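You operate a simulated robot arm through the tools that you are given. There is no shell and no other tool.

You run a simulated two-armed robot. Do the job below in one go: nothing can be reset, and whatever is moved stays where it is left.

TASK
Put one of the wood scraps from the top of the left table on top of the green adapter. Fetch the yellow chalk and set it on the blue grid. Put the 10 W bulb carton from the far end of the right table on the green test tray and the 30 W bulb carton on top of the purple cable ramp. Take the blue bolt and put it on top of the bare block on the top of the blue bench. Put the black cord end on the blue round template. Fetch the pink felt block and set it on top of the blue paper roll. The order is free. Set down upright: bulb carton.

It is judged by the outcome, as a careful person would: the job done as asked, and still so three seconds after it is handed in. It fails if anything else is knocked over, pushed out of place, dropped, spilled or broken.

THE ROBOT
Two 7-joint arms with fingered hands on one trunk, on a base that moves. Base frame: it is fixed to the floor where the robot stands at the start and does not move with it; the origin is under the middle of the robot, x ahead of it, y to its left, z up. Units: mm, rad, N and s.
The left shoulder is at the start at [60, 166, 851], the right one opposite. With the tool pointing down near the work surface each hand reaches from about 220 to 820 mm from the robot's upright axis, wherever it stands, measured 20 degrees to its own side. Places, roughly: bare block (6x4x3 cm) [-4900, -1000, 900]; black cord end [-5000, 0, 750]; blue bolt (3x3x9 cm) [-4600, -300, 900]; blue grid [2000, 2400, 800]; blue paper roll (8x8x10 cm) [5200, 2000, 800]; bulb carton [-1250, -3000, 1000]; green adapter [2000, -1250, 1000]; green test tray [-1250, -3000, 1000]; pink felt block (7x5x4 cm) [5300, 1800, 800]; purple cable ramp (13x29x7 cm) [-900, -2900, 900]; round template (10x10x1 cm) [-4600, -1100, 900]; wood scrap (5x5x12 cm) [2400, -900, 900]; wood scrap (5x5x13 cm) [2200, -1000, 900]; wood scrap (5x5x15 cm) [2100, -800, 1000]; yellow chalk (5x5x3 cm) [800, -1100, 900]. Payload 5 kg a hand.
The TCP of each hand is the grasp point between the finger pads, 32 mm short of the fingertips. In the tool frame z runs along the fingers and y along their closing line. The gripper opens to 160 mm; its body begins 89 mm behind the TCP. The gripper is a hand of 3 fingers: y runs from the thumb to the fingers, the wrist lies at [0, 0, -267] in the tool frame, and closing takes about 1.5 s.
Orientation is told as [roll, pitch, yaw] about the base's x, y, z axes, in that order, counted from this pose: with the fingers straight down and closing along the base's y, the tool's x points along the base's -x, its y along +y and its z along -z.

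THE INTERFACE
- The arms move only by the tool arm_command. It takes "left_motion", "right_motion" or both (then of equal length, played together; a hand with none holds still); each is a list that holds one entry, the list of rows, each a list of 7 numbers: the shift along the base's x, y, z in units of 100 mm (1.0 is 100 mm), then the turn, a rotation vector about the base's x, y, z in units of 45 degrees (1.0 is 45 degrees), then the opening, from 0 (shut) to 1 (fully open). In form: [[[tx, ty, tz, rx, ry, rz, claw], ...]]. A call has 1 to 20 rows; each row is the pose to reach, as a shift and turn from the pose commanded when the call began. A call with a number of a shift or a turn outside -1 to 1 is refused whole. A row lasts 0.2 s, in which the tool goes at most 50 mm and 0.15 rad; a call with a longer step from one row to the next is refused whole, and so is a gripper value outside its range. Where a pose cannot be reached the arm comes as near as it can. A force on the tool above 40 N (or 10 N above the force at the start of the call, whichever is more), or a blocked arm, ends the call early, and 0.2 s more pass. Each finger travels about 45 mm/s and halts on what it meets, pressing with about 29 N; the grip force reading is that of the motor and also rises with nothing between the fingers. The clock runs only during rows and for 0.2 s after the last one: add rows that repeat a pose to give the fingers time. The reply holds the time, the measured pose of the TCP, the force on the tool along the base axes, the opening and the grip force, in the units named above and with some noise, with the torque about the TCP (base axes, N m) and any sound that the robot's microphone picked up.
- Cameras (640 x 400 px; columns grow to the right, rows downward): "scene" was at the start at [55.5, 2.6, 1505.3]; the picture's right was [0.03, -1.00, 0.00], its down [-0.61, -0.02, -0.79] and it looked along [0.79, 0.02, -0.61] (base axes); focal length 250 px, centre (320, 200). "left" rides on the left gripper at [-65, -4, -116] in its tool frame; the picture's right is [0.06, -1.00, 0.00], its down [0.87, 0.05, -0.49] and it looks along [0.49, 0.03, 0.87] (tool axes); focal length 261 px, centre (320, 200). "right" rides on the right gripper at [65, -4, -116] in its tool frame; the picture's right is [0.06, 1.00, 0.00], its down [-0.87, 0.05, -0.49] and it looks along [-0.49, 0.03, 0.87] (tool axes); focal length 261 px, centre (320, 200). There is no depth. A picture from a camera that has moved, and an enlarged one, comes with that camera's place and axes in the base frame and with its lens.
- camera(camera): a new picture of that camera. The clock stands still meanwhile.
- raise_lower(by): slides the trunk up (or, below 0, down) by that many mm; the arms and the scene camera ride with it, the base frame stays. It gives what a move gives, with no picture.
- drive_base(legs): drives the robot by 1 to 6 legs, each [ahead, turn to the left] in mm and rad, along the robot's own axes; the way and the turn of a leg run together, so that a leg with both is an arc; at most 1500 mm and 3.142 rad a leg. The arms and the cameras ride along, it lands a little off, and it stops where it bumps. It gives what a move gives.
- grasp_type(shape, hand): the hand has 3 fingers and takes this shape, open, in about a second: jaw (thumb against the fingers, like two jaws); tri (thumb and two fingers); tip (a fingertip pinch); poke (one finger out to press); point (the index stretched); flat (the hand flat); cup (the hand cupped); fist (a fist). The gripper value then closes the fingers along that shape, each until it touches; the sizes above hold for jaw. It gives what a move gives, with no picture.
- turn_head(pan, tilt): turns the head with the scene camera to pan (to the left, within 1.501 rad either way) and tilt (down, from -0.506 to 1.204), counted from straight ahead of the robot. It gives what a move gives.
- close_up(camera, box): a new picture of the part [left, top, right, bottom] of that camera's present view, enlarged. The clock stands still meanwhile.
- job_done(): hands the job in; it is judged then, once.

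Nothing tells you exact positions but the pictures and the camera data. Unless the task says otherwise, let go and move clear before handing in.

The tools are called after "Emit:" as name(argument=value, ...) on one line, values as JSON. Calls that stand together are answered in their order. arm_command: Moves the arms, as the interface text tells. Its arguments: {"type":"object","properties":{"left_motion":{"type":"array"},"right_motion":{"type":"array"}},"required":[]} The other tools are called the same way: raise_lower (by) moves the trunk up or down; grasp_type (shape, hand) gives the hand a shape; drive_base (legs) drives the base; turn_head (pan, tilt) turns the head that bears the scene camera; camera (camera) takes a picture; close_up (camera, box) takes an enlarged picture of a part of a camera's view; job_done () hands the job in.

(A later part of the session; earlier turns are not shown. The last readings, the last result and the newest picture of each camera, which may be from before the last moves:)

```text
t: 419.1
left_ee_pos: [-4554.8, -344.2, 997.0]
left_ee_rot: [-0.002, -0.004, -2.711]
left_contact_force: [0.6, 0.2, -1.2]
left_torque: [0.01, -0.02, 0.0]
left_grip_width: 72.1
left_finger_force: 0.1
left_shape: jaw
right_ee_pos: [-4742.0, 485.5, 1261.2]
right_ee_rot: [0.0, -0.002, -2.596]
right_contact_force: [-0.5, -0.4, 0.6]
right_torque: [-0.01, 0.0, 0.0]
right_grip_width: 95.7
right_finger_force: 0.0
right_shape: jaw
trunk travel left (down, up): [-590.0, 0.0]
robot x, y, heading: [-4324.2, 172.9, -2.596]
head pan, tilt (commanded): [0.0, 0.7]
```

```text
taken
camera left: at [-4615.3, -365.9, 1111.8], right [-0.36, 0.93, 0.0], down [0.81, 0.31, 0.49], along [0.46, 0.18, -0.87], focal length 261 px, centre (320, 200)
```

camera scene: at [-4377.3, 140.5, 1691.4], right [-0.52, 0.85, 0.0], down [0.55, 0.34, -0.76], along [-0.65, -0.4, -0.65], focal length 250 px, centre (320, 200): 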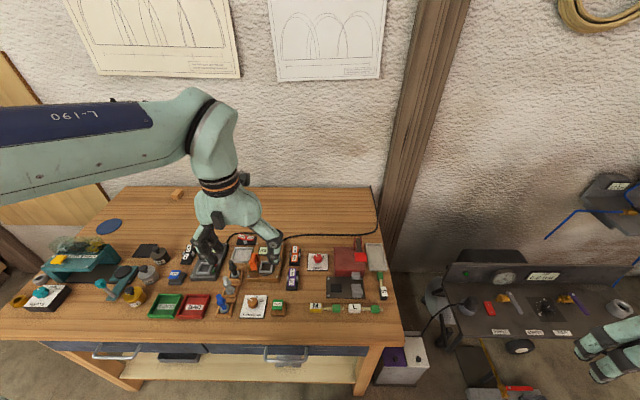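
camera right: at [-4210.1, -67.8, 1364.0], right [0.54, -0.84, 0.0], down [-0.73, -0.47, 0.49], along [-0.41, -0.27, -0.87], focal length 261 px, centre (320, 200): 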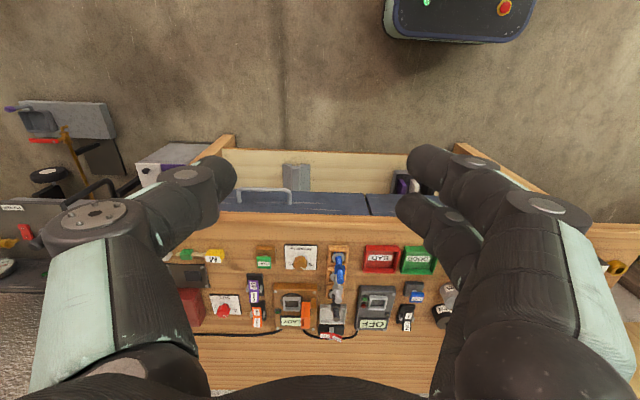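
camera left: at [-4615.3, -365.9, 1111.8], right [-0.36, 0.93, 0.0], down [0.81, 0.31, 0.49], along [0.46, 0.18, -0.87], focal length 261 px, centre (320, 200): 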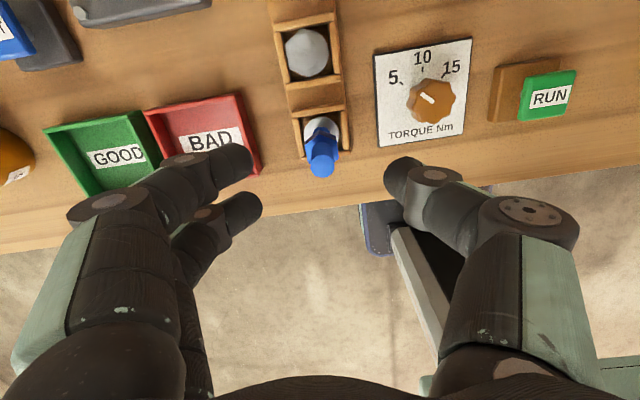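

Bolt centred between the fingers. Down to grip the nut.

Emit:
arm_command(left_motion=[[[-0.02, -0.01, -0.3, 0, 0, 0, 0.45], [-0.02, -0.01, -0.57, 0, 0, 0, 0.45], [-0.02, -0.01, -0.57, 0, 0, 0, 0.45]]])

Emit:
camera(camera="left")

```text
t: 419.9
left_ee_pos: [-4557.2, -345.8, 938.9]
left_ee_rot: [-0.002, -0.005, -2.711]
left_contact_force: [0.4, -0.6, -0.6]
left_torque: [-0.03, 0.04, 0.02]
left_grip_width: 72.6
left_finger_force: 0.0
left_shape: jaw
right_ee_pos: [-4740.7, 486.5, 1260.8]
right_ee_rot: [-0.001, -0.002, -2.598]
right_contact_force: [0.3, -0.4, 0.4]
right_torque: [0.04, -0.02, -0.01]
right_grip_width: 95.2
right_finger_force: 0.1
right_shape: jaw
trunk travel left (down, up): [-590.0, 0.0]
robot x, y, heading: [-4326.5, 171.8, -2.588]
head pan, tilt (commanded): [0.0, 0.7]
```

```text
taken
camera left: at [-4618.4, -368.4, 1053.9], right [-0.36, 0.93, 0.0], down [0.81, 0.31, 0.49], along [0.45, 0.18, -0.87], focal length 261 px, centre (320, 200)
```

left: 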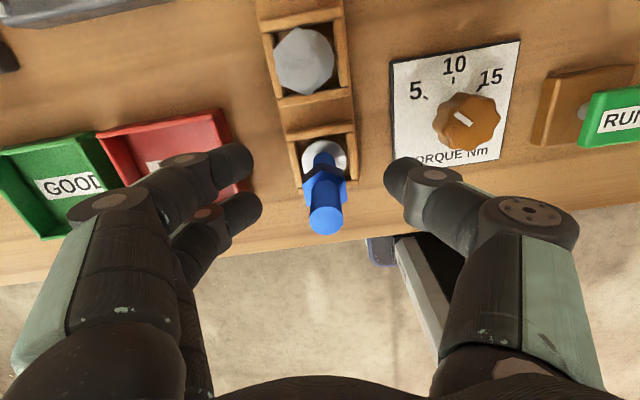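

The nut is between the pads. I'll close the left hand.

Emit:
arm_command(left_motion=[[[0, 0, 0, 0, 0, 0, 0.3], [0, 0, 0, 0, 0, 0, 0.2], [0, 0, 0, 0, 0, 0, 0.1], [0, 0, 0, 0, 0, 0, 0.05], [0, 0, 0, 0, 0, 0, 0.05], [0, 0, 0, 0, 0, 0, 0.05]]])

Emit:
camera(camera="left")

```text
t: 421.3
left_ee_pos: [-4557.1, -346.1, 938.4]
left_ee_rot: [0.0, -0.003, -2.709]
left_contact_force: [0.6, -0.5, -0.2]
left_torque: [-0.01, -0.01, 0.0]
left_grip_width: 12.6
left_finger_force: 28.8
left_shape: jaw
right_ee_pos: [-4741.3, 486.4, 1261.1]
right_ee_rot: [0.0, 0.0, -2.598]
right_contact_force: [0.0, 0.1, 0.1]
right_torque: [0.02, 0.04, 0.03]
right_grip_width: 95.7
right_finger_force: 0.0
right_shape: jaw
trunk travel left (down, up): [-590.0, 0.0]
robot x, y, heading: [-4327.6, 169.2, -2.594]
head pan, tilt (commanded): [0.0, 0.7]
```

```text
taken
camera left: at [-4618.4, -368.4, 1053.8], right [-0.36, 0.93, 0.0], down [0.81, 0.31, 0.49], along [0.46, 0.18, -0.87], focal length 261 px, centre (320, 200)
```

left: 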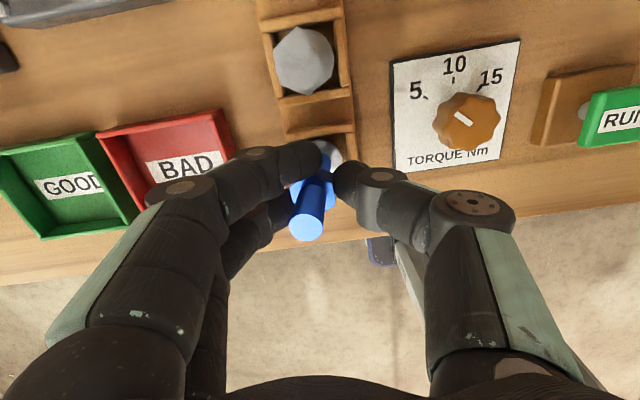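

The grip reads 12.6 mm and the bolt leans a little; I'll zoom in to see how it is held.

Emit:
close_up(camera="left", box=[240, 120, 400, 250])

Emit:
close_up(camera="scene", box=[180, 240, 290, 330])

```text
3.08 times, centred on (320, 185) of left
camera zoom: at [-4618.4, -368.4, 1053.8], right [-0.36, 0.93, 0.0], down [0.81, 0.31, 0.49], along [0.46, 0.18, -0.87], focal length 802 px, centre (320, 246)
```

zoom: 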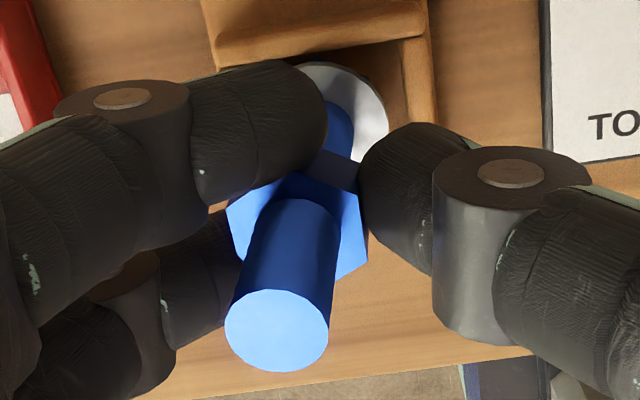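

```text
4.44 times, centred on (235, 285) of scene
camera zoom: at [-4375.2, 141.6, 1691.5], right [-0.52, 0.85, 0.0], down [0.55, 0.34, -0.76], along [-0.65, -0.4, -0.64], focal length 1112 px, centre (698, -178)
```

zoom: 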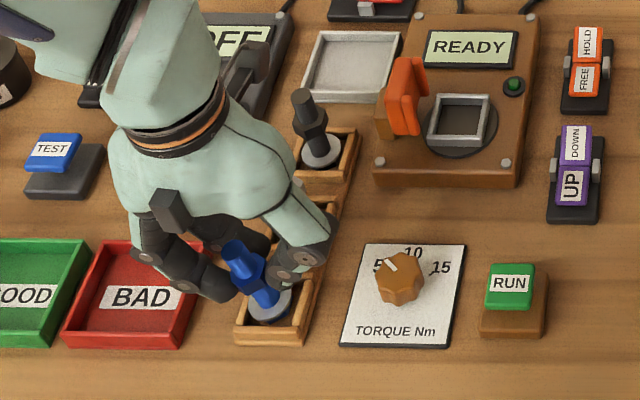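

The fingertips pinched below the nut and tilted the bolt. I'll open slowly so it settles back upright, then grip it higher.

Emit:
arm_command(left_motion=[[[0, 0, 0, 0, 0, 0, 0.09], [0, 0, 0, 0, 0, 0, 0.12], [0, 0, 0, 0, 0, 0, 0.15], [0, 0, 0, 0, 0, 0, 0.19], [0, 0, 0, 0, 0, 0, 0.24], [0, 0, 0, 0, 0, 0, 0.3], [0, 0, 0, 0, 0, 0, 0.36], [0, 0, 0, 0, 0, 0, 0.42], [0, 0, 0, 0, 0, 0, 0.45]]])

Emit:
camera(camera="left")

Emit:
close_up(camera="scene", box=[180, 240, 290, 330])

```text
t: 423.3
left_ee_pos: [-4556.3, -345.8, 939.4]
left_ee_rot: [-0.002, -0.003, -2.711]
left_contact_force: [0.3, 0.6, 0.0]
left_torque: [0.0, 0.02, -0.02]
left_grip_width: 71.4
left_finger_force: 0.0
left_shape: jaw
right_ee_pos: [-4741.9, 485.5, 1260.4]
right_ee_rot: [0.0, -0.001, -2.597]
right_contact_force: [1.0, 0.5, -0.1]
right_torque: [-0.04, 0.01, -0.01]
right_grip_width: 95.4
right_finger_force: 0.1
right_shape: jaw
trunk travel left (down, up): [-590.0, 0.0]
robot x, y, heading: [-4326.9, 167.8, -2.592]
head pan, tilt (commanded): [0.0, 0.7]
```

```text
taken
camera left: at [-4618.4, -368.4, 1054.0], right [-0.36, 0.93, 0.0], down [0.81, 0.31, 0.49], along [0.45, 0.18, -0.87], focal length 261 px, centre (320, 200)
```

left: 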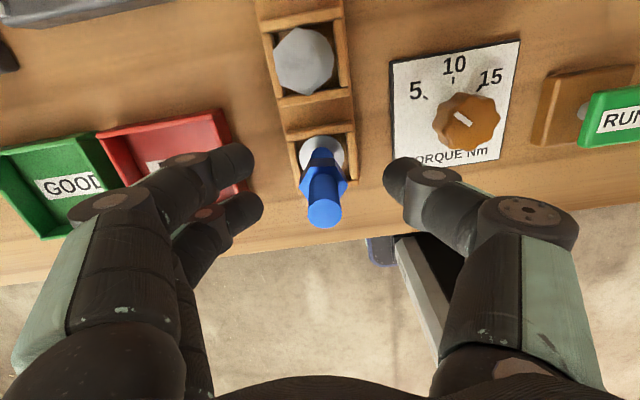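

```text
4.44 times, centred on (235, 285) of scene
camera zoom: at [-4375.1, 141.7, 1691.5], right [-0.52, 0.85, 0.0], down [0.55, 0.34, -0.76], along [-0.65, -0.4, -0.64], focal length 1112 px, centre (698, -178)
```

zoom: 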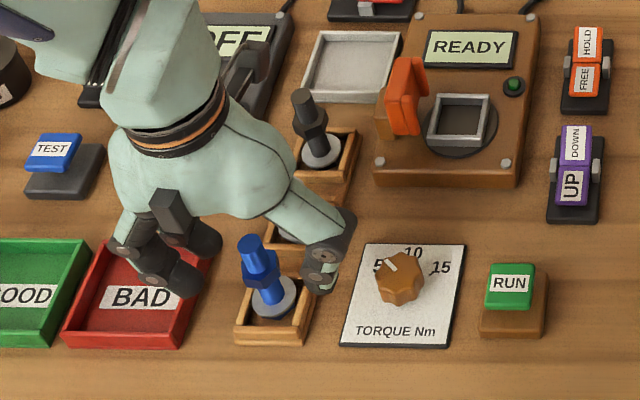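

The bolt stands upright again. I'll raise to grip only the upper shaft, above the nut, and centre on it (about 6 mm forward).

Emit:
arm_command(left_motion=[[[0, 0, 0.15, 0, 0, 0, 0.42], [-0.06, 0.01, 0.28, 0, 0, 0, 0.42], [-0.06, 0.01, 0.28, 0, 0, 0, 0.42]]])

Emit:
camera(camera="left")

Emit:
close_up(camera="left", box=[240, 120, 400, 250])

```text
t: 424.1
left_ee_pos: [-4562.6, -344.2, 968.0]
left_ee_rot: [-0.001, -0.003, -2.71]
left_contact_force: [-0.4, 0.6, 0.5]
left_torque: [0.02, 0.01, -0.02]
left_grip_width: 67.5
left_finger_force: 0.2
left_shape: jaw
right_ee_pos: [-4740.9, 486.2, 1261.0]
right_ee_rot: [0.001, 0.0, -2.598]
right_contact_force: [0.4, 0.3, 0.0]
right_torque: [0.02, -0.04, -0.01]
right_grip_width: 96.0
right_finger_force: 0.1
right_shape: jaw
trunk travel left (down, up): [-590.0, 0.0]
robot x, y, heading: [-4329.0, 169.2, -2.591]
head pan, tilt (commanded): [0.0, 0.7]
```

```text
taken
camera left: at [-4624.1, -366.5, 1082.7], right [-0.36, 0.93, 0.0], down [0.81, 0.31, 0.49], along [0.46, 0.18, -0.87], focal length 261 px, centre (320, 200)
```

left: 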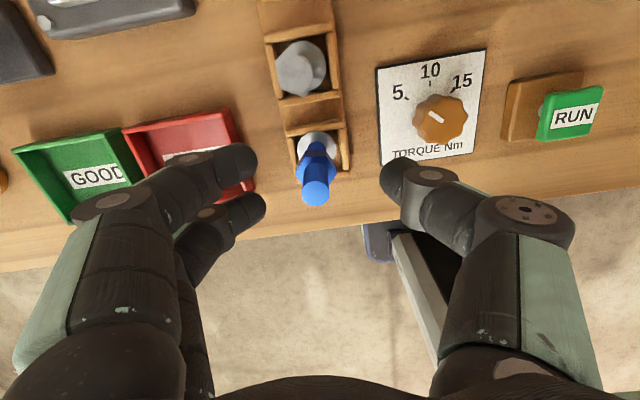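

```text
3.08 times, centred on (320, 185) of left
camera zoom: at [-4624.1, -366.5, 1082.7], right [-0.36, 0.93, 0.0], down [0.81, 0.31, 0.49], along [0.46, 0.18, -0.87], focal length 802 px, centre (320, 246)
```

zoom: 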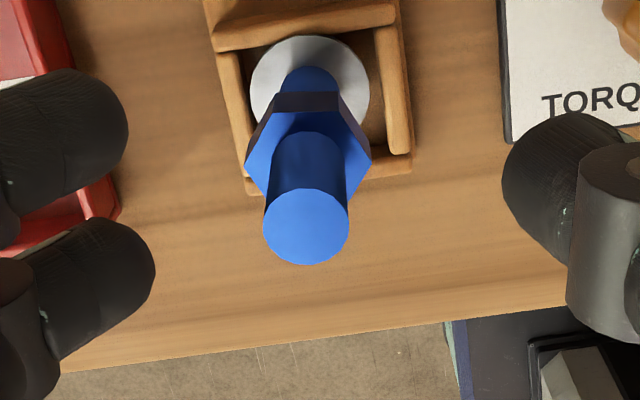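

The shaft is centred within about 2 mm. I'll close on the upper shaft.

Emit:
arm_command(left_motion=[[[0, 0, 0, 0, 0, 0, 0.3], [0, 0, 0, 0, 0, 0, 0.2], [0, 0, 0, 0, 0, 0, 0.12], [0, 0, 0, 0, 0, 0, 0.06], [0, 0, 0, 0, 0, 0, 0.02], [0, 0, 0, 0, 0, 0, 0.02], [0, 0, 0, 0, 0, 0, 0.02]]])

Emit:
close_up(camera="left", box=[240, 120, 400, 250])

Emit:
close_up(camera="scene", box=[180, 240, 290, 330])

```text
t: 425.7
left_ee_pos: [-4561.4, -344.2, 968.4]
left_ee_rot: [-0.001, -0.004, -2.71]
left_contact_force: [0.1, -0.6, -1.0]
left_torque: [0.02, 0.01, -0.02]
left_grip_width: 0.0
left_finger_force: 28.8
left_shape: jaw
right_ee_pos: [-4742.6, 486.3, 1259.9]
right_ee_rot: [-0.001, -0.001, -2.596]
right_contact_force: [0.1, -0.4, 0.3]
right_torque: [0.01, 0.03, 0.02]
right_grip_width: 95.5
right_finger_force: 0.0
right_shape: jaw
trunk travel left (down, up): [-590.0, 0.0]
robot x, y, heading: [-4327.4, 171.3, -2.594]
head pan, tilt (commanded): [0.0, 0.7]
```

```text
3.08 times, centred on (320, 185) of left
camera zoom: at [-4624.1, -366.4, 1082.5], right [-0.36, 0.93, 0.0], down [0.81, 0.31, 0.49], along [0.46, 0.18, -0.87], focal length 802 px, centre (320, 246)
```

zoom: 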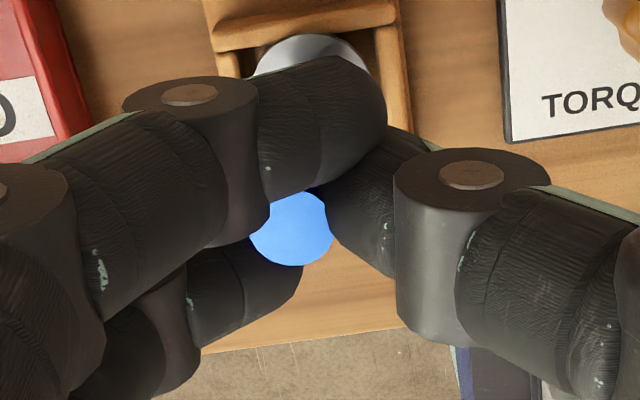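

```text
4.44 times, centred on (235, 285) of scene
camera zoom: at [-4375.1, 141.6, 1691.5], right [-0.52, 0.85, 0.0], down [0.55, 0.34, -0.76], along [-0.65, -0.4, -0.64], focal length 1112 px, centre (698, -178)
```

zoom: 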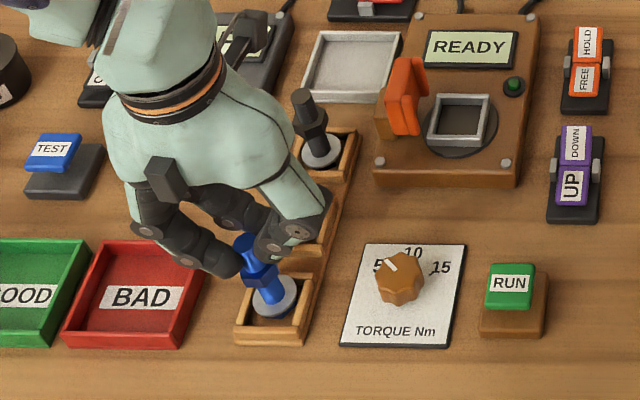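

The thumb pushed between the two fingers, caging the shaft. I'll test by lifting 15 mm and look whether the bolt comes along steadily.

Emit:
arm_command(left_motion=[[[0, 0, 0.05, 0, 0, 0, 0.02], [0, 0, 0.1, 0, 0, 0, 0.02], [0, 0, 0.15, 0, 0, 0, 0.02], [0, 0, 0.15, 0, 0, 0, 0.02]]])

Emit:
close_up(camera="left", box=[240, 120, 400, 250])

Emit:
close_up(camera="scene", box=[180, 240, 290, 330])

```text
t: 426.7
left_ee_pos: [-4563.3, -345.0, 984.2]
left_ee_rot: [-0.001, -0.003, -2.709]
left_contact_force: [0.3, 0.3, -1.7]
left_torque: [-0.01, 0.0, -0.02]
left_grip_width: 0.3
left_finger_force: 28.9
left_shape: jaw
right_ee_pos: [-4740.8, 485.0, 1260.8]
right_ee_rot: [0.001, 0.0, -2.596]
right_contact_force: [0.7, -0.5, 0.7]
right_torque: [-0.01, 0.0, -0.03]
right_grip_width: 95.5
right_finger_force: 0.0
right_shape: jaw
trunk travel left (down, up): [-590.0, 0.0]
robot x, y, heading: [-4331.0, 170.2, -2.596]
head pan, tilt (commanded): [0.0, 0.7]
```

```text
3.08 times, centred on (320, 185) of left
camera zoom: at [-4624.6, -367.1, 1098.8], right [-0.36, 0.93, 0.0], down [0.81, 0.31, 0.49], along [0.46, 0.18, -0.87], focal length 802 px, centre (320, 246)
```

zoom: 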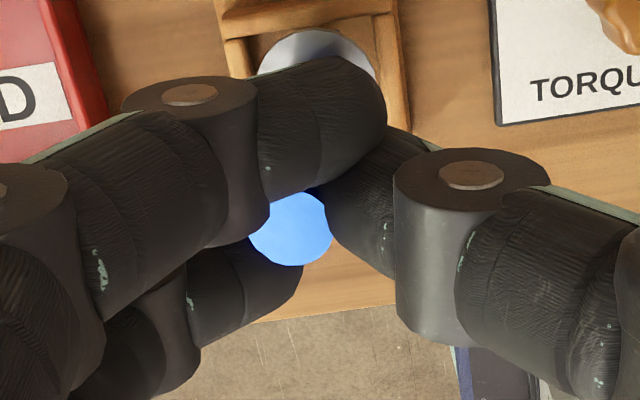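

```text
4.44 times, centred on (235, 285) of scene
camera zoom: at [-4375.3, 141.5, 1691.5], right [-0.52, 0.85, 0.0], down [0.55, 0.34, -0.76], along [-0.65, -0.4, -0.64], focal length 1112 px, centre (698, -178)
```

zoom: 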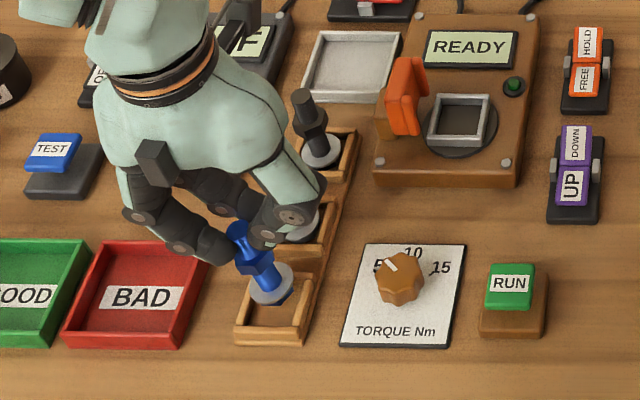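

The bolt came along: it has a hex head under the washer, so it can stand on that. I'll lift it clear and then fetch the black cord end with the right hand.

Emit:
arm_command(left_motion=[[[0, 0, 0.3, 0, 0, 0, 0.02], [0, 0, 0.6, 0, 0, 0, 0.02], [0, 0, 1.0, 0, 0, 0, 0.02]]])

Emit:
arm_command(left_motion=[[[0, 0, 0.4, 0, 0, 0, 0.02], [0, 0, 0.8, 0, 0, 0, 0.02], [0, 0, 1.0, 0, 0, 0, 0.02]]])

Emit:
camera(camera="left")

Emit:
camera(camera="scene")

Emit:
camera(camera="right")

```text
t: 427.5
left_ee_pos: [-4562.4, -345.8, 1083.7]
left_ee_rot: [-0.003, -0.004, -2.712]
left_contact_force: [-0.3, 0.0, -1.3]
left_torque: [-0.01, 0.02, -0.02]
left_grip_width: 0.1
left_finger_force: 29.0
left_shape: jaw
right_ee_pos: [-4741.6, 486.8, 1261.3]
right_ee_rot: [0.0, -0.002, -2.597]
right_contact_force: [-0.4, 0.1, -0.6]
right_torque: [0.0, 0.01, 0.04]
right_grip_width: 95.8
right_finger_force: 0.1
right_shape: jaw
trunk travel left (down, up): [-590.0, 0.0]
robot x, y, heading: [-4323.1, 172.5, -2.593]
head pan, tilt (commanded): [0.0, 0.7]
```

```text
t: 428.3
left_ee_pos: [-4564.0, -343.8, 1182.6]
left_ee_rot: [-0.002, -0.005, -2.71]
left_contact_force: [0.1, 0.2, -1.8]
left_torque: [0.01, 0.0, 0.02]
left_grip_width: 0.0
left_finger_force: 29.2
left_shape: jaw
right_ee_pos: [-4740.8, 486.0, 1261.7]
right_ee_rot: [-0.002, -0.002, -2.596]
right_contact_force: [-0.2, 0.1, -0.6]
right_torque: [-0.03, 0.01, 0.0]
right_grip_width: 95.8
right_finger_force: 0.1
right_shape: jaw
trunk travel left (down, up): [-590.0, 0.0]
robot x, y, heading: [-4326.9, 169.5, -2.592]
head pan, tilt (commanded): [0.0, 0.7]
```

```text
taken
camera left: at [-4624.9, -365.5, 1298.0], right [-0.36, 0.93, 0.0], down [0.81, 0.31, 0.49], along [0.45, 0.18, -0.87], focal length 261 px, centre (320, 200)
```

left: 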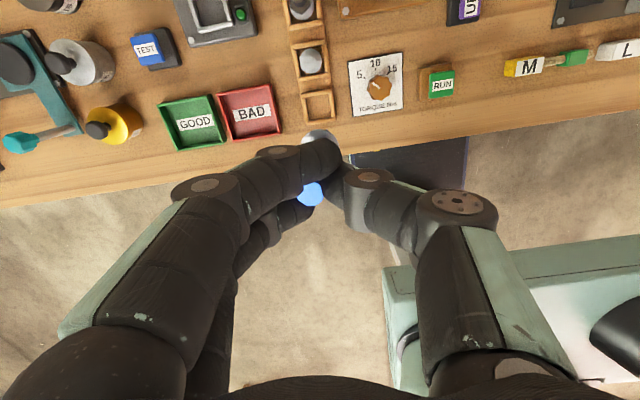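

```text
taken
camera scene: at [-4374.7, 141.8, 1691.5], right [-0.52, 0.85, 0.0], down [0.55, 0.34, -0.77], along [-0.65, -0.4, -0.64], focal length 250 px, centre (320, 200)
```

scene: 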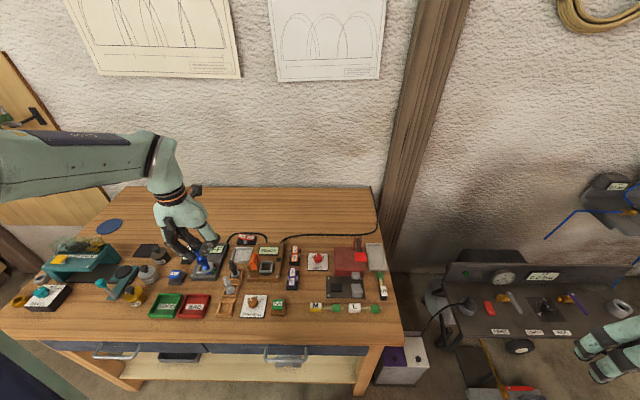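

```text
taken
camera right: at [-4687.4, 523.1, 1376.0], right [0.57, -0.82, 0.0], down [-0.72, -0.5, 0.49], along [-0.4, -0.28, -0.87], focal length 261 px, centre (320, 200)
```

right: 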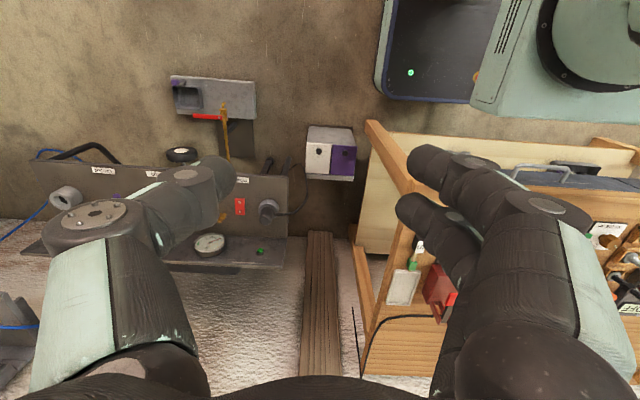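

The bolt is held in the left hand. Now I'll bring the right hand over the black cord end.

Emit:
arm_command(right_motion=[[[-0.16, -0.45, 0, 0, 0, 0, 0.5], [-0.32, -0.9, 0, 0, 0, 0, 0.45], [-0.35, -0.98, 0, 0, 0, 0, 0.45]]])

Emit:
arm_command(right_motion=[[[-0.16, -0.45, 0, 0, 0, 0, 0.45], [-0.32, -0.9, 0, 0, 0, 0, 0.45], [-0.35, -0.98, 0, 0, 0, 0, 0.45]]])

Emit:
arm_command(right_motion=[[[-0.16, -0.45, 0, 0, 0, 0, 0.45], [-0.32, -0.9, -0.1, 0, 0, 0, 0.45], [-0.35, -0.98, -0.5, 0, 0, 0, 0.45], [-0.35, -0.98, -0.9, 0, 0, 0, 0.45]]])

Emit:
arm_command(right_motion=[[[-0.16, -0.45, 0, 0, 0, 0, 0.45], [-0.32, -0.9, -0.1, 0, 0, 0, 0.45], [-0.32, -0.98, -0.5, 0, 0, 0, 0.45], [-0.32, -0.98, -0.7, 0, 0, 0, 0.45]]])

Emit:
camera(camera="right")

Emit:
camera(camera="scene")

```text
t: 429.1
left_ee_pos: [-4565.4, -343.4, 1182.4]
left_ee_rot: [-0.001, -0.003, -2.711]
left_contact_force: [0.1, 0.4, -1.6]
left_torque: [0.01, 0.0, 0.04]
left_grip_width: 0.0
left_finger_force: 29.2
left_shape: jaw
right_ee_pos: [-4775.6, 386.8, 1258.2]
right_ee_rot: [0.002, -0.002, -2.596]
right_contact_force: [-0.2, -0.1, -0.1]
right_torque: [-0.01, -0.02, 0.03]
right_grip_width: 72.8
right_finger_force: 0.0
right_shape: jaw
trunk travel left (down, up): [-590.0, 0.0]
robot x, y, heading: [-4324.7, 170.1, -2.594]
head pan, tilt (commanded): [0.0, 0.7]
```

```text
t: 429.9
left_ee_pos: [-4565.1, -343.0, 1182.1]
left_ee_rot: [-0.002, -0.004, -2.711]
left_contact_force: [-0.7, -1.1, -2.3]
left_torque: [0.03, -0.02, 0.01]
left_grip_width: 0.0
left_finger_force: 28.6
left_shape: jaw
right_ee_pos: [-4808.4, 289.6, 1260.7]
right_ee_rot: [0.003, -0.001, -2.599]
right_contact_force: [0.9, -0.4, 0.1]
right_torque: [0.0, 0.0, -0.02]
right_grip_width: 72.5
right_finger_force: 0.0
right_shape: jaw
trunk travel left (down, up): [-590.0, 0.0]
robot x, y, heading: [-4328.5, 169.8, -2.592]
head pan, tilt (commanded): [0.0, 0.7]
```

```text
t: 430.9
left_ee_pos: [-4564.8, -342.9, 1182.4]
left_ee_rot: [-0.002, -0.004, -2.711]
left_contact_force: [0.5, -0.3, -1.2]
left_torque: [0.03, 0.01, -0.01]
left_grip_width: 0.0
left_finger_force: 29.3
left_shape: jaw
right_ee_pos: [-4844.3, 194.6, 1172.0]
right_ee_rot: [0.001, -0.003, -2.597]
right_contact_force: [-0.4, 0.4, 0.6]
right_torque: [0.02, -0.01, 0.01]
right_grip_width: 72.4
right_finger_force: 0.1
right_shape: jaw
trunk travel left (down, up): [-590.0, 0.0]
robot x, y, heading: [-4328.0, 170.2, -2.597]
head pan, tilt (commanded): [0.0, 0.7]
```

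```text
t: 431.9
left_ee_pos: [-4564.0, -343.7, 1181.7]
left_ee_rot: [-0.001, -0.004, -2.71]
left_contact_force: [-0.4, 0.8, -1.3]
left_torque: [-0.02, 0.01, -0.01]
left_grip_width: 0.0
left_finger_force: 29.5
left_shape: jaw
right_ee_pos: [-4878.5, 95.4, 1102.7]
right_ee_rot: [0.001, -0.001, -2.597]
right_contact_force: [0.0, -0.5, 0.2]
right_torque: [0.01, -0.01, -0.04]
right_grip_width: 72.7
right_finger_force: 0.1
right_shape: jaw
trunk travel left (down, up): [-590.0, 0.0]
robot x, y, heading: [-4326.5, 168.4, -2.592]
head pan, tilt (commanded): [0.0, 0.7]
```

```text
taken
camera right: at [-4824.6, 132.5, 1218.2], right [0.57, -0.82, 0.0], down [-0.71, -0.5, 0.49], along [-0.4, -0.28, -0.87], focal length 261 px, centre (320, 200)
```

right: 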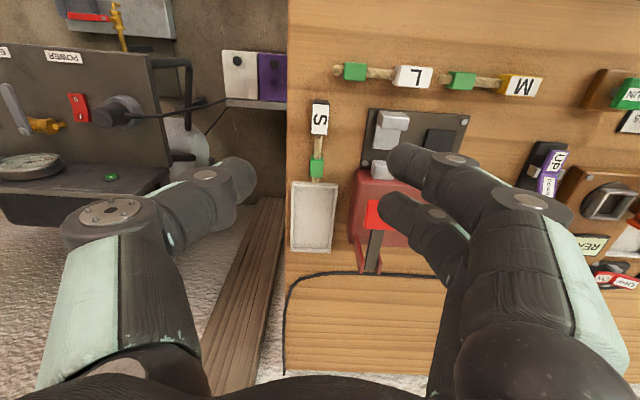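

```text
taken
camera scene: at [-4375.3, 141.4, 1691.5], right [-0.52, 0.85, 0.0], down [0.55, 0.34, -0.76], along [-0.65, -0.4, -0.64], focal length 250 px, centre (320, 200)
```

scene: 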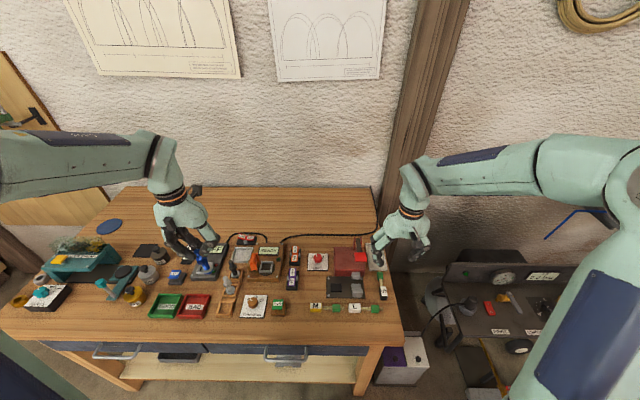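

S lies straight under the hand, in line with it. I'll narrow the opening and descend, keeping clear of the L piece and the vise.

Emit:
arm_command(right_motion=[[[0, 0, -0.4, 0, 0, 0, 0.35], [0, 0, -0.8, 0, 0, 0, 0.32], [0, 0, -1.0, 0, 0, 0, 0.32]]])

Emit:
arm_command(right_motion=[[[0, 0, -0.3, 0, 0, 0, 0.32], [0, 0, -0.6, 0, 0, 0, 0.32], [0, 0, -0.6, 0, 0, 0, 0.32]]])

Emit:
camera(camera="right")

```text
t: 432.7
left_ee_pos: [-4564.3, -343.9, 1182.8]
left_ee_rot: [-0.001, -0.003, -2.711]
left_contact_force: [-0.2, 0.1, -1.6]
left_torque: [0.01, 0.03, 0.03]
left_grip_width: 0.0
left_finger_force: 29.2
left_shape: jaw
right_ee_pos: [-4879.6, 93.6, 1003.1]
right_ee_rot: [0.002, 0.0, -2.598]
right_contact_force: [0.6, 0.0, -0.7]
right_torque: [-0.02, 0.01, 0.0]
right_grip_width: 51.6
right_finger_force: 0.0
right_shape: jaw
trunk travel left (down, up): [-590.0, 0.0]
robot x, y, heading: [-4327.6, 167.2, -2.595]
head pan, tilt (commanded): [0.0, 0.7]
```

```text
t: 433.5
left_ee_pos: [-4563.3, -341.2, 1183.0]
left_ee_rot: [-0.001, -0.004, -2.71]
left_contact_force: [-1.1, -0.6, -1.8]
left_torque: [-0.01, 0.04, -0.01]
left_grip_width: 0.0
left_finger_force: 28.9
left_shape: jaw
right_ee_pos: [-4879.8, 92.8, 942.6]
right_ee_rot: [0.001, 0.0, -2.6]
right_contact_force: [0.0, -0.3, 0.2]
right_torque: [0.0, 0.01, 0.01]
right_grip_width: 51.8
right_finger_force: 0.0
right_shape: jaw
trunk travel left (down, up): [-590.0, 0.0]
robot x, y, heading: [-4326.2, 170.4, -2.589]
head pan, tilt (commanded): [0.0, 0.7]
```

```text
taken
camera right: at [-4825.5, 129.8, 1058.3], right [0.57, -0.82, 0.0], down [-0.71, -0.5, 0.49], along [-0.4, -0.28, -0.87], focal length 261 px, centre (320, 200)
```

right: 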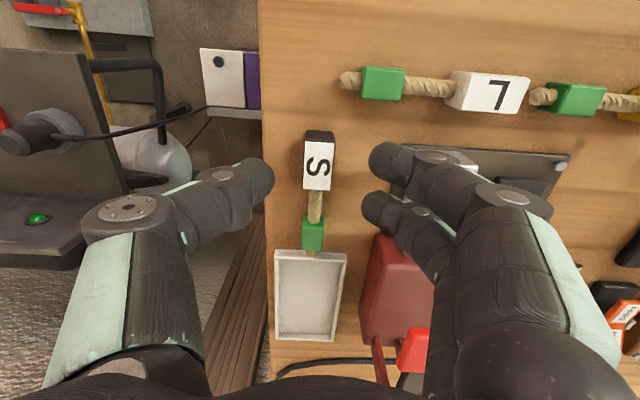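

Centred. I'll go down the last 35 mm carefully and close on the black block.

Emit:
arm_command(right_motion=[[[0, 0, -0.15, 0, 0, 0, 0.32], [0, 0, -0.28, 0, 0, 0, 0.32], [0, 0, -0.34, 0, 0, 0, 0.32], [0, 0, -0.34, 0, 0, 0, 0.32]]])

Emit:
camera(camera="right")

```text
t: 434.5
left_ee_pos: [-4564.7, -342.9, 1181.5]
left_ee_rot: [-0.002, -0.003, -2.71]
left_contact_force: [0.5, -0.3, -1.9]
left_torque: [0.01, 0.01, -0.01]
left_grip_width: 0.1
left_finger_force: 28.8
left_shape: jaw
right_ee_pos: [-4877.4, 94.8, 907.4]
right_ee_rot: [0.0, -0.002, -2.597]
right_contact_force: [-1.0, 0.2, 0.4]
right_torque: [0.01, -0.02, -0.01]
right_grip_width: 51.6
right_finger_force: 0.0
right_shape: jaw
trunk travel left (down, up): [-590.0, 0.0]
robot x, y, heading: [-4328.5, 171.2, -2.591]
head pan, tilt (commanded): [0.0, 0.7]
```

```text
taken
camera right: at [-4824.9, 130.9, 1022.5], right [0.57, -0.82, 0.0], down [-0.71, -0.5, 0.49], along [-0.4, -0.28, -0.87], focal length 261 px, centre (320, 200)
```

right: 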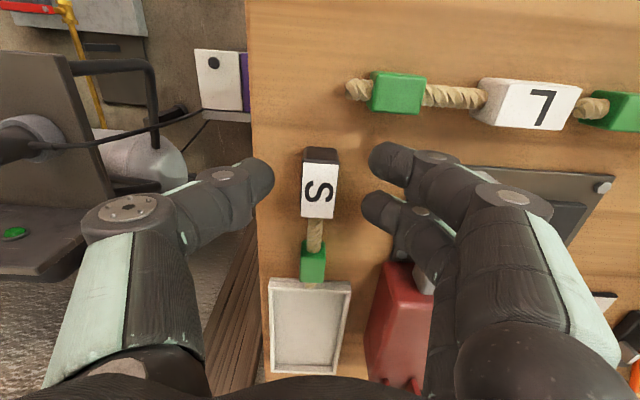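

The fingers straddle the S block. Closing now.

Emit:
arm_command(right_motion=[[[0, 0, 0, 0, 0, 0, 0.22], [0, 0, 0, 0, 0, 0, 0.14], [0, 0, 0, 0, 0, 0, 0.08], [0, 0, 0, 0, 0, 0, 0.03], [0, 0, 0, 0, 0, 0, 0.03], [0, 0, 0, 0, 0, 0, 0.03]]])

Emit:
camera(camera="right")

```text
t: 435.9
left_ee_pos: [-4565.2, -343.8, 1182.6]
left_ee_rot: [-0.003, -0.005, -2.71]
left_contact_force: [0.1, -0.6, -2.5]
left_torque: [0.01, 0.04, 0.0]
left_grip_width: 0.0
left_finger_force: 29.6
left_shape: jaw
right_ee_pos: [-4878.3, 93.2, 908.1]
right_ee_rot: [-0.001, -0.002, -2.597]
right_contact_force: [-0.6, 0.3, -0.8]
right_torque: [-0.01, 0.03, 0.0]
right_grip_width: 16.6
right_finger_force: 29.0
right_shape: jaw
trunk travel left (down, up): [-590.0, 0.0]
robot x, y, heading: [-4329.7, 168.6, -2.592]
head pan, tilt (commanded): [0.0, 0.7]
```

```text
taken
camera right: at [-4824.9, 130.9, 1022.7], right [0.57, -0.82, 0.0], down [-0.72, -0.5, 0.49], along [-0.4, -0.28, -0.87], focal length 261 px, centre (320, 200)
```

right: 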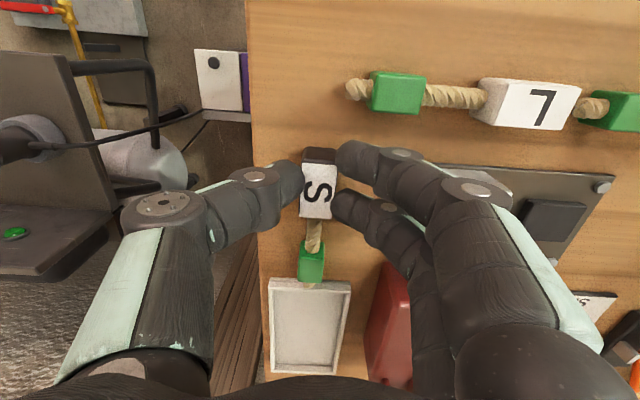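

The S block is gripped. I'll lift and check that the rope end comes along.

Emit:
arm_command(right_motion=[[[0, 0, 0.1, 0, 0, 0, 0.03], [0, 0, 0.4, 0, 0, 0, 0.03], [0, 0, 0.8, 0, 0, 0, 0.03], [0, 0, 1.0, 0, 0, 0, 0.03]]])

Emit:
arm_command(right_motion=[[[0.1, 0.05, 0.4, 0, 0, 0, 0.03], [0.2, 0.1, 0.8, 0, 0, 0, 0.03], [0.3, 0.15, 1.0, 0, 0, 0, 0.03]]])

Emit:
camera(camera="right")

Emit:
camera(camera="left")

```text
t: 436.9
left_ee_pos: [-4564.6, -343.3, 1183.1]
left_ee_rot: [0.001, -0.004, -2.71]
left_contact_force: [-0.3, 0.2, -1.0]
left_torque: [0.01, 0.0, 0.0]
left_grip_width: 0.1
left_finger_force: 29.2
left_shape: jaw
right_ee_pos: [-4878.4, 92.7, 1007.6]
right_ee_rot: [0.0, 0.001, -2.598]
right_contact_force: [-0.2, -0.8, 0.2]
right_torque: [0.0, -0.05, 0.0]
right_grip_width: 16.6
right_finger_force: 28.6
right_shape: jaw
trunk travel left (down, up): [-590.0, 0.0]
robot x, y, heading: [-4326.3, 166.3, -2.595]
head pan, tilt (commanded): [0.0, 0.7]
```

```text
t: 437.7
left_ee_pos: [-4563.9, -343.6, 1181.1]
left_ee_rot: [-0.002, -0.003, -2.713]
left_contact_force: [0.6, 0.7, -1.4]
left_torque: [0.03, 0.0, 0.0]
left_grip_width: 0.0
left_finger_force: 28.7
left_shape: jaw
right_ee_pos: [-4847.8, 110.5, 1105.6]
right_ee_rot: [0.002, -0.001, -2.597]
right_contact_force: [-0.1, 0.7, -0.4]
right_torque: [0.0, -0.03, 0.02]
right_grip_width: 16.5
right_finger_force: 29.0
right_shape: jaw
trunk travel left (down, up): [-590.0, 0.0]
robot x, y, heading: [-4323.6, 170.8, -2.595]
head pan, tilt (commanded): [0.0, 0.7]
```

```text
taken
camera right: at [-4794.0, 148.0, 1220.4], right [0.57, -0.82, 0.0], down [-0.72, -0.5, 0.49], along [-0.4, -0.28, -0.87], focal length 261 px, centre (320, 200)
```

right: 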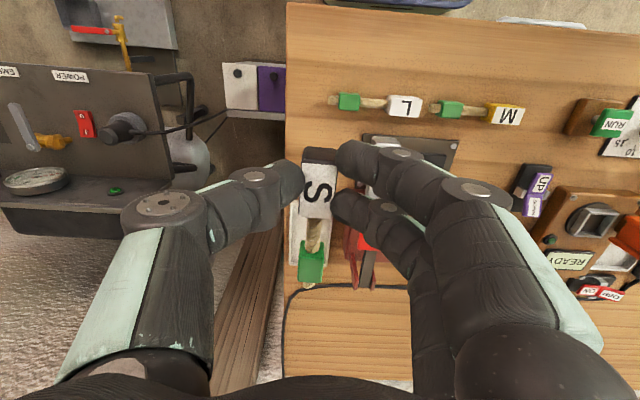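

```text
taken
camera left: at [-4624.9, -365.3, 1297.6], right [-0.36, 0.93, 0.0], down [0.81, 0.31, 0.49], along [0.45, 0.18, -0.87], focal length 261 px, centre (320, 200)
```

left: 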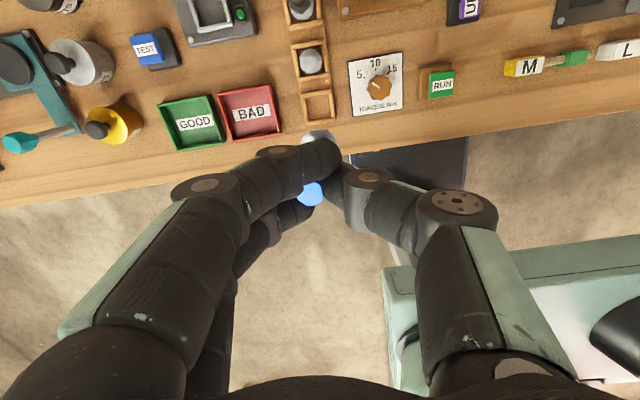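

Both pieces are held. From the bench's left end only the right arm can reach the template and the block safely, so I'll set the bolt down upright on the free spot between RUN and M with the left hand and fetch it later with the right. First I move the right hand aside.

Emit:
arm_command(right_motion=[[[-0.2, 0.38, 0.2, 0, 0, 0, 0.03], [-0.4, 0.76, 0.5, 0, 0, 0, 0.03], [-0.5, 0.95, 0.8, 0, 0, 0, 0.03]]])

Emit:
arm_command(left_motion=[[[-0.18, 0.44, 0, 0, 0, 0, 0.02], [-0.36, 0.88, 0, 0, 0, 0, 0.02], [-0.4, 0.98, 0, 0, 0, 0, 0.02]]])

Emit:
arm_command(left_motion=[[[-0.18, 0.44, 0, 0, 0, 0, 0.02], [-0.36, 0.88, 0, 0, 0, 0, 0.02], [-0.4, 0.98, -0.1, 0, 0, 0, 0.02]]])

Emit:
arm_command(left_motion=[[[-0.1, 0.36, 0, 0, 0, 0, 0.02], [-0.1, 0.36, -0.4, 0, 0, 0, 0.02], [-0.1, 0.36, -0.8, 0, 0, 0, 0.02]]])

Emit:
camera(camera="left")

Emit:
camera(camera="scene")

```text
refused: row 2 steps farther than a row can; nothing moved
```

```text
t: 438.5
left_ee_pos: [-4602.1, -243.4, 1186.6]
left_ee_rot: [-0.002, -0.003, -2.709]
left_contact_force: [0.1, 0.1, -1.8]
left_torque: [-0.01, 0.01, 0.0]
left_grip_width: 0.1
left_finger_force: 29.0
left_shape: jaw
right_ee_pos: [-4848.4, 111.2, 1104.5]
right_ee_rot: [-0.001, -0.002, -2.598]
right_contact_force: [-0.3, 0.1, -0.6]
right_torque: [0.03, -0.02, -0.01]
right_grip_width: 16.4
right_finger_force: 28.8
right_shape: jaw
trunk travel left (down, up): [-590.0, 0.0]
robot x, y, heading: [-4325.1, 170.4, -2.595]
head pan, tilt (commanded): [0.0, 0.7]
```

```text
t: 439.3
left_ee_pos: [-4641.3, -149.1, 1177.2]
left_ee_rot: [-0.003, -0.003, -2.712]
left_contact_force: [-0.3, 0.3, -1.5]
left_torque: [0.02, -0.01, -0.01]
left_grip_width: 0.1
left_finger_force: 28.7
left_shape: jaw
right_ee_pos: [-4848.5, 110.3, 1104.8]
right_ee_rot: [0.0, -0.001, -2.599]
right_contact_force: [-0.3, -0.4, 0.0]
right_torque: [0.01, 0.01, 0.0]
right_grip_width: 16.6
right_finger_force: 29.4
right_shape: jaw
trunk travel left (down, up): [-590.0, 0.0]
robot x, y, heading: [-4324.6, 167.9, -2.597]
head pan, tilt (commanded): [0.0, 0.7]
```

```text
t: 440.1
left_ee_pos: [-4653.1, -116.0, 1094.3]
left_ee_rot: [-0.003, -0.002, -2.711]
left_contact_force: [0.3, -0.3, -1.5]
left_torque: [-0.03, -0.04, 0.01]
left_grip_width: 0.0
left_finger_force: 29.5
left_shape: jaw
right_ee_pos: [-4849.4, 109.3, 1106.1]
right_ee_rot: [0.001, 0.0, -2.597]
right_contact_force: [0.6, -0.4, -0.7]
right_torque: [-0.01, 0.0, 0.02]
right_grip_width: 16.2
right_finger_force: 29.2
right_shape: jaw
trunk travel left (down, up): [-590.0, 0.0]
robot x, y, heading: [-4325.5, 166.5, -2.595]
head pan, tilt (commanded): [0.0, 0.7]
```

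```text
taken
camera left: at [-4713.8, -137.8, 1209.2], right [-0.36, 0.93, 0.0], down [0.81, 0.31, 0.49], along [0.46, 0.18, -0.87], focal length 261 px, centre (320, 200)
```

left: 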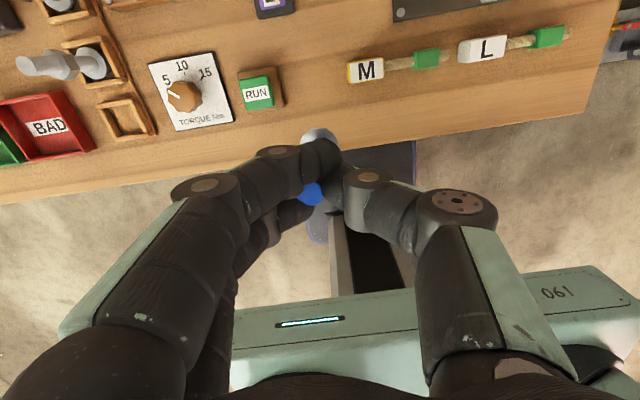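

```text
taken
camera scene: at [-4376.5, 142.5, 1691.5], right [-0.52, 0.85, 0.0], down [0.55, 0.34, -0.76], along [-0.65, -0.4, -0.64], focal length 250 px, centre (320, 200)
```

scene: 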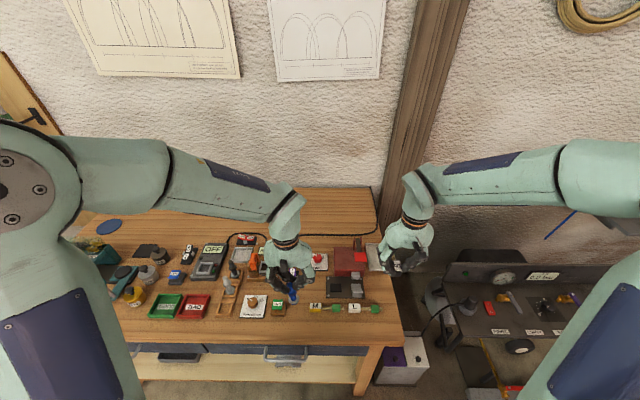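

The hand is over the free spot, about 50 mm from the front edge. I'll lower the bolt until its head touches.

Emit:
arm_command(left_motion=[[[0, 0, -0.4, 0, 0, 0, 0.02], [0, 0, -0.8, 0, 0, 0, 0.02], [0, 0, -1.0, 0, 0, 0, 0.02]]])

Emit:
arm_command(left_motion=[[[0, 0, -0.08, 0, 0, 0, 0.02], [0, 0, -0.16, 0, 0, 0, 0.02], [0, 0, -0.2, 0, 0, 0, 0.02]]])

Emit:
arm_command(left_motion=[[[0, 0, -0.03, 0, 0, 0, 0.02], [0, 0, -0.06, 0, 0, 0, 0.02]]])

Emit:
arm_command(left_motion=[[[0, 0, -0.02, 0, 0, 0, 0.02], [0, 0, -0.04, 0, 0, 0, 0.02]]])

```text
t: 440.9
left_ee_pos: [-4654.2, -110.1, 992.3]
left_ee_rot: [-0.003, -0.003, -2.712]
left_contact_force: [-0.5, 0.3, -2.0]
left_torque: [-0.04, 0.01, -0.04]
left_grip_width: 0.0
left_finger_force: 28.6
left_shape: jaw
right_ee_pos: [-4849.7, 109.8, 1104.7]
right_ee_rot: [0.001, 0.0, -2.597]
right_contact_force: [0.3, 0.6, -0.9]
right_torque: [-0.01, -0.04, -0.04]
right_grip_width: 16.4
right_finger_force: 28.7
right_shape: jaw
trunk travel left (down, up): [-590.0, 0.0]
robot x, y, heading: [-4327.2, 172.5, -2.597]
head pan, tilt (commanded): [0.0, 0.7]
```

```text
t: 441.7
left_ee_pos: [-4653.5, -110.5, 973.0]
left_ee_rot: [-0.001, -0.003, -2.711]
left_contact_force: [0.6, -0.8, -1.2]
left_torque: [0.03, -0.03, 0.04]
left_grip_width: 0.0
left_finger_force: 29.0
left_shape: jaw
right_ee_pos: [-4848.1, 111.0, 1104.8]
right_ee_rot: [0.003, -0.001, -2.596]
right_contact_force: [0.3, -0.2, -0.2]
right_torque: [0.0, -0.03, -0.02]
right_grip_width: 16.2
right_finger_force: 29.5
right_shape: jaw
trunk travel left (down, up): [-590.0, 0.0]
robot x, y, heading: [-4329.6, 170.4, -2.601]
head pan, tilt (commanded): [0.0, 0.7]
```

```text
t: 442.3
left_ee_pos: [-4652.1, -110.9, 967.6]
left_ee_rot: [-0.001, -0.004, -2.711]
left_contact_force: [0.2, 1.0, -2.0]
left_torque: [0.01, 0.02, -0.01]
left_grip_width: 0.1
left_finger_force: 29.5
left_shape: jaw
right_ee_pos: [-4848.1, 110.9, 1104.8]
right_ee_rot: [0.002, 0.001, -2.597]
right_contact_force: [-0.3, 0.1, 0.2]
right_torque: [0.02, 0.01, 0.0]
right_grip_width: 16.4
right_finger_force: 28.5
right_shape: jaw
trunk travel left (down, up): [-590.0, 0.0]
robot x, y, heading: [-4324.0, 169.4, -2.595]
head pan, tilt (commanded): [0.0, 0.7]
```

```text
t: 442.9
left_ee_pos: [-4653.4, -111.6, 963.4]
left_ee_rot: [0.0, -0.002, -2.71]
left_contact_force: [0.2, -0.6, -2.2]
left_torque: [-0.02, 0.0, 0.02]
left_grip_width: 0.1
left_finger_force: 29.0
left_shape: jaw
right_ee_pos: [-4848.5, 111.7, 1103.5]
right_ee_rot: [0.001, 0.002, -2.597]
right_contact_force: [-0.5, 0.1, -0.5]
right_torque: [-0.01, 0.0, 0.02]
right_grip_width: 16.4
right_finger_force: 29.4
right_shape: jaw
trunk travel left (down, up): [-590.0, 0.0]
robot x, y, heading: [-4330.1, 167.6, -2.593]
head pan, tilt (commanded): [0.0, 0.7]
```

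Emit:
arm_command(left_motion=[[[0, 0, -0.02, 0, 0, 0, 0.02], [0, 0, -0.035, 0, 0, 0, 0.02]]])

Emit:
arm_command(left_motion=[[[0, 0, -0.02, 0, 0, 0, 0.02], [0, 0, -0.03, 0, 0, 0, 0.02]]])

Emit:
close_up(camera="scene", box=[230, 250, 350, 340])

```text
t: 443.5
left_ee_pos: [-4653.7, -110.1, 962.3]
left_ee_rot: [-0.002, -0.003, -2.711]
left_contact_force: [-0.2, 0.2, 8.1]
left_torque: [0.0, -0.1, -0.01]
left_grip_width: 0.1
left_finger_force: 28.7
left_shape: jaw
right_ee_pos: [-4848.9, 111.7, 1105.2]
right_ee_rot: [0.001, -0.002, -2.596]
right_contact_force: [-0.5, -0.2, -0.2]
right_torque: [0.05, 0.0, -0.01]
right_grip_width: 16.3
right_finger_force: 28.9
right_shape: jaw
trunk travel left (down, up): [-590.0, 0.0]
robot x, y, heading: [-4329.7, 173.1, -2.591]
head pan, tilt (commanded): [0.0, 0.7]
```

```text
t: 444.1
left_ee_pos: [-4654.7, -110.3, 958.1]
left_ee_rot: [-0.002, -0.007, -2.712]
left_contact_force: [-2.1, 3.3, 29.7]
left_torque: [0.03, -0.16, -0.01]
left_grip_width: 0.3
left_finger_force: 29.3
left_shape: jaw
right_ee_pos: [-4848.0, 112.4, 1105.5]
right_ee_rot: [0.002, -0.002, -2.597]
right_contact_force: [-0.1, -0.3, -0.3]
right_torque: [-0.01, -0.01, 0.01]
right_grip_width: 16.2
right_finger_force: 28.9
right_shape: jaw
trunk travel left (down, up): [-590.0, 0.0]
robot x, y, heading: [-4325.1, 173.2, -2.594]
head pan, tilt (commanded): [0.0, 0.7]
```

```text
4.44 times, centred on (290, 295) of scene
camera zoom: at [-4374.3, 143.2, 1692.0], right [-0.52, 0.85, 0.0], down [0.55, 0.33, -0.77], along [-0.65, -0.4, -0.64], focal length 1112 px, centre (453, -222)
```

zoom: 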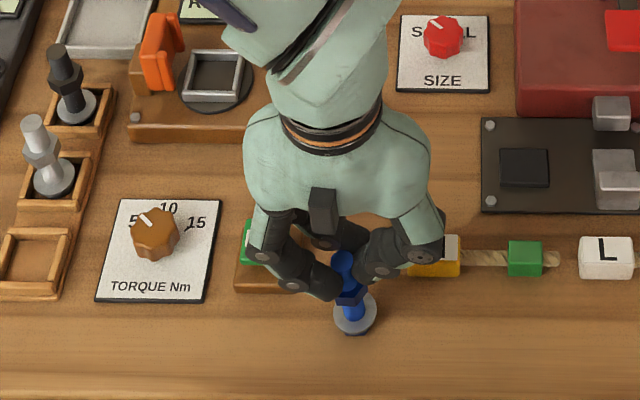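

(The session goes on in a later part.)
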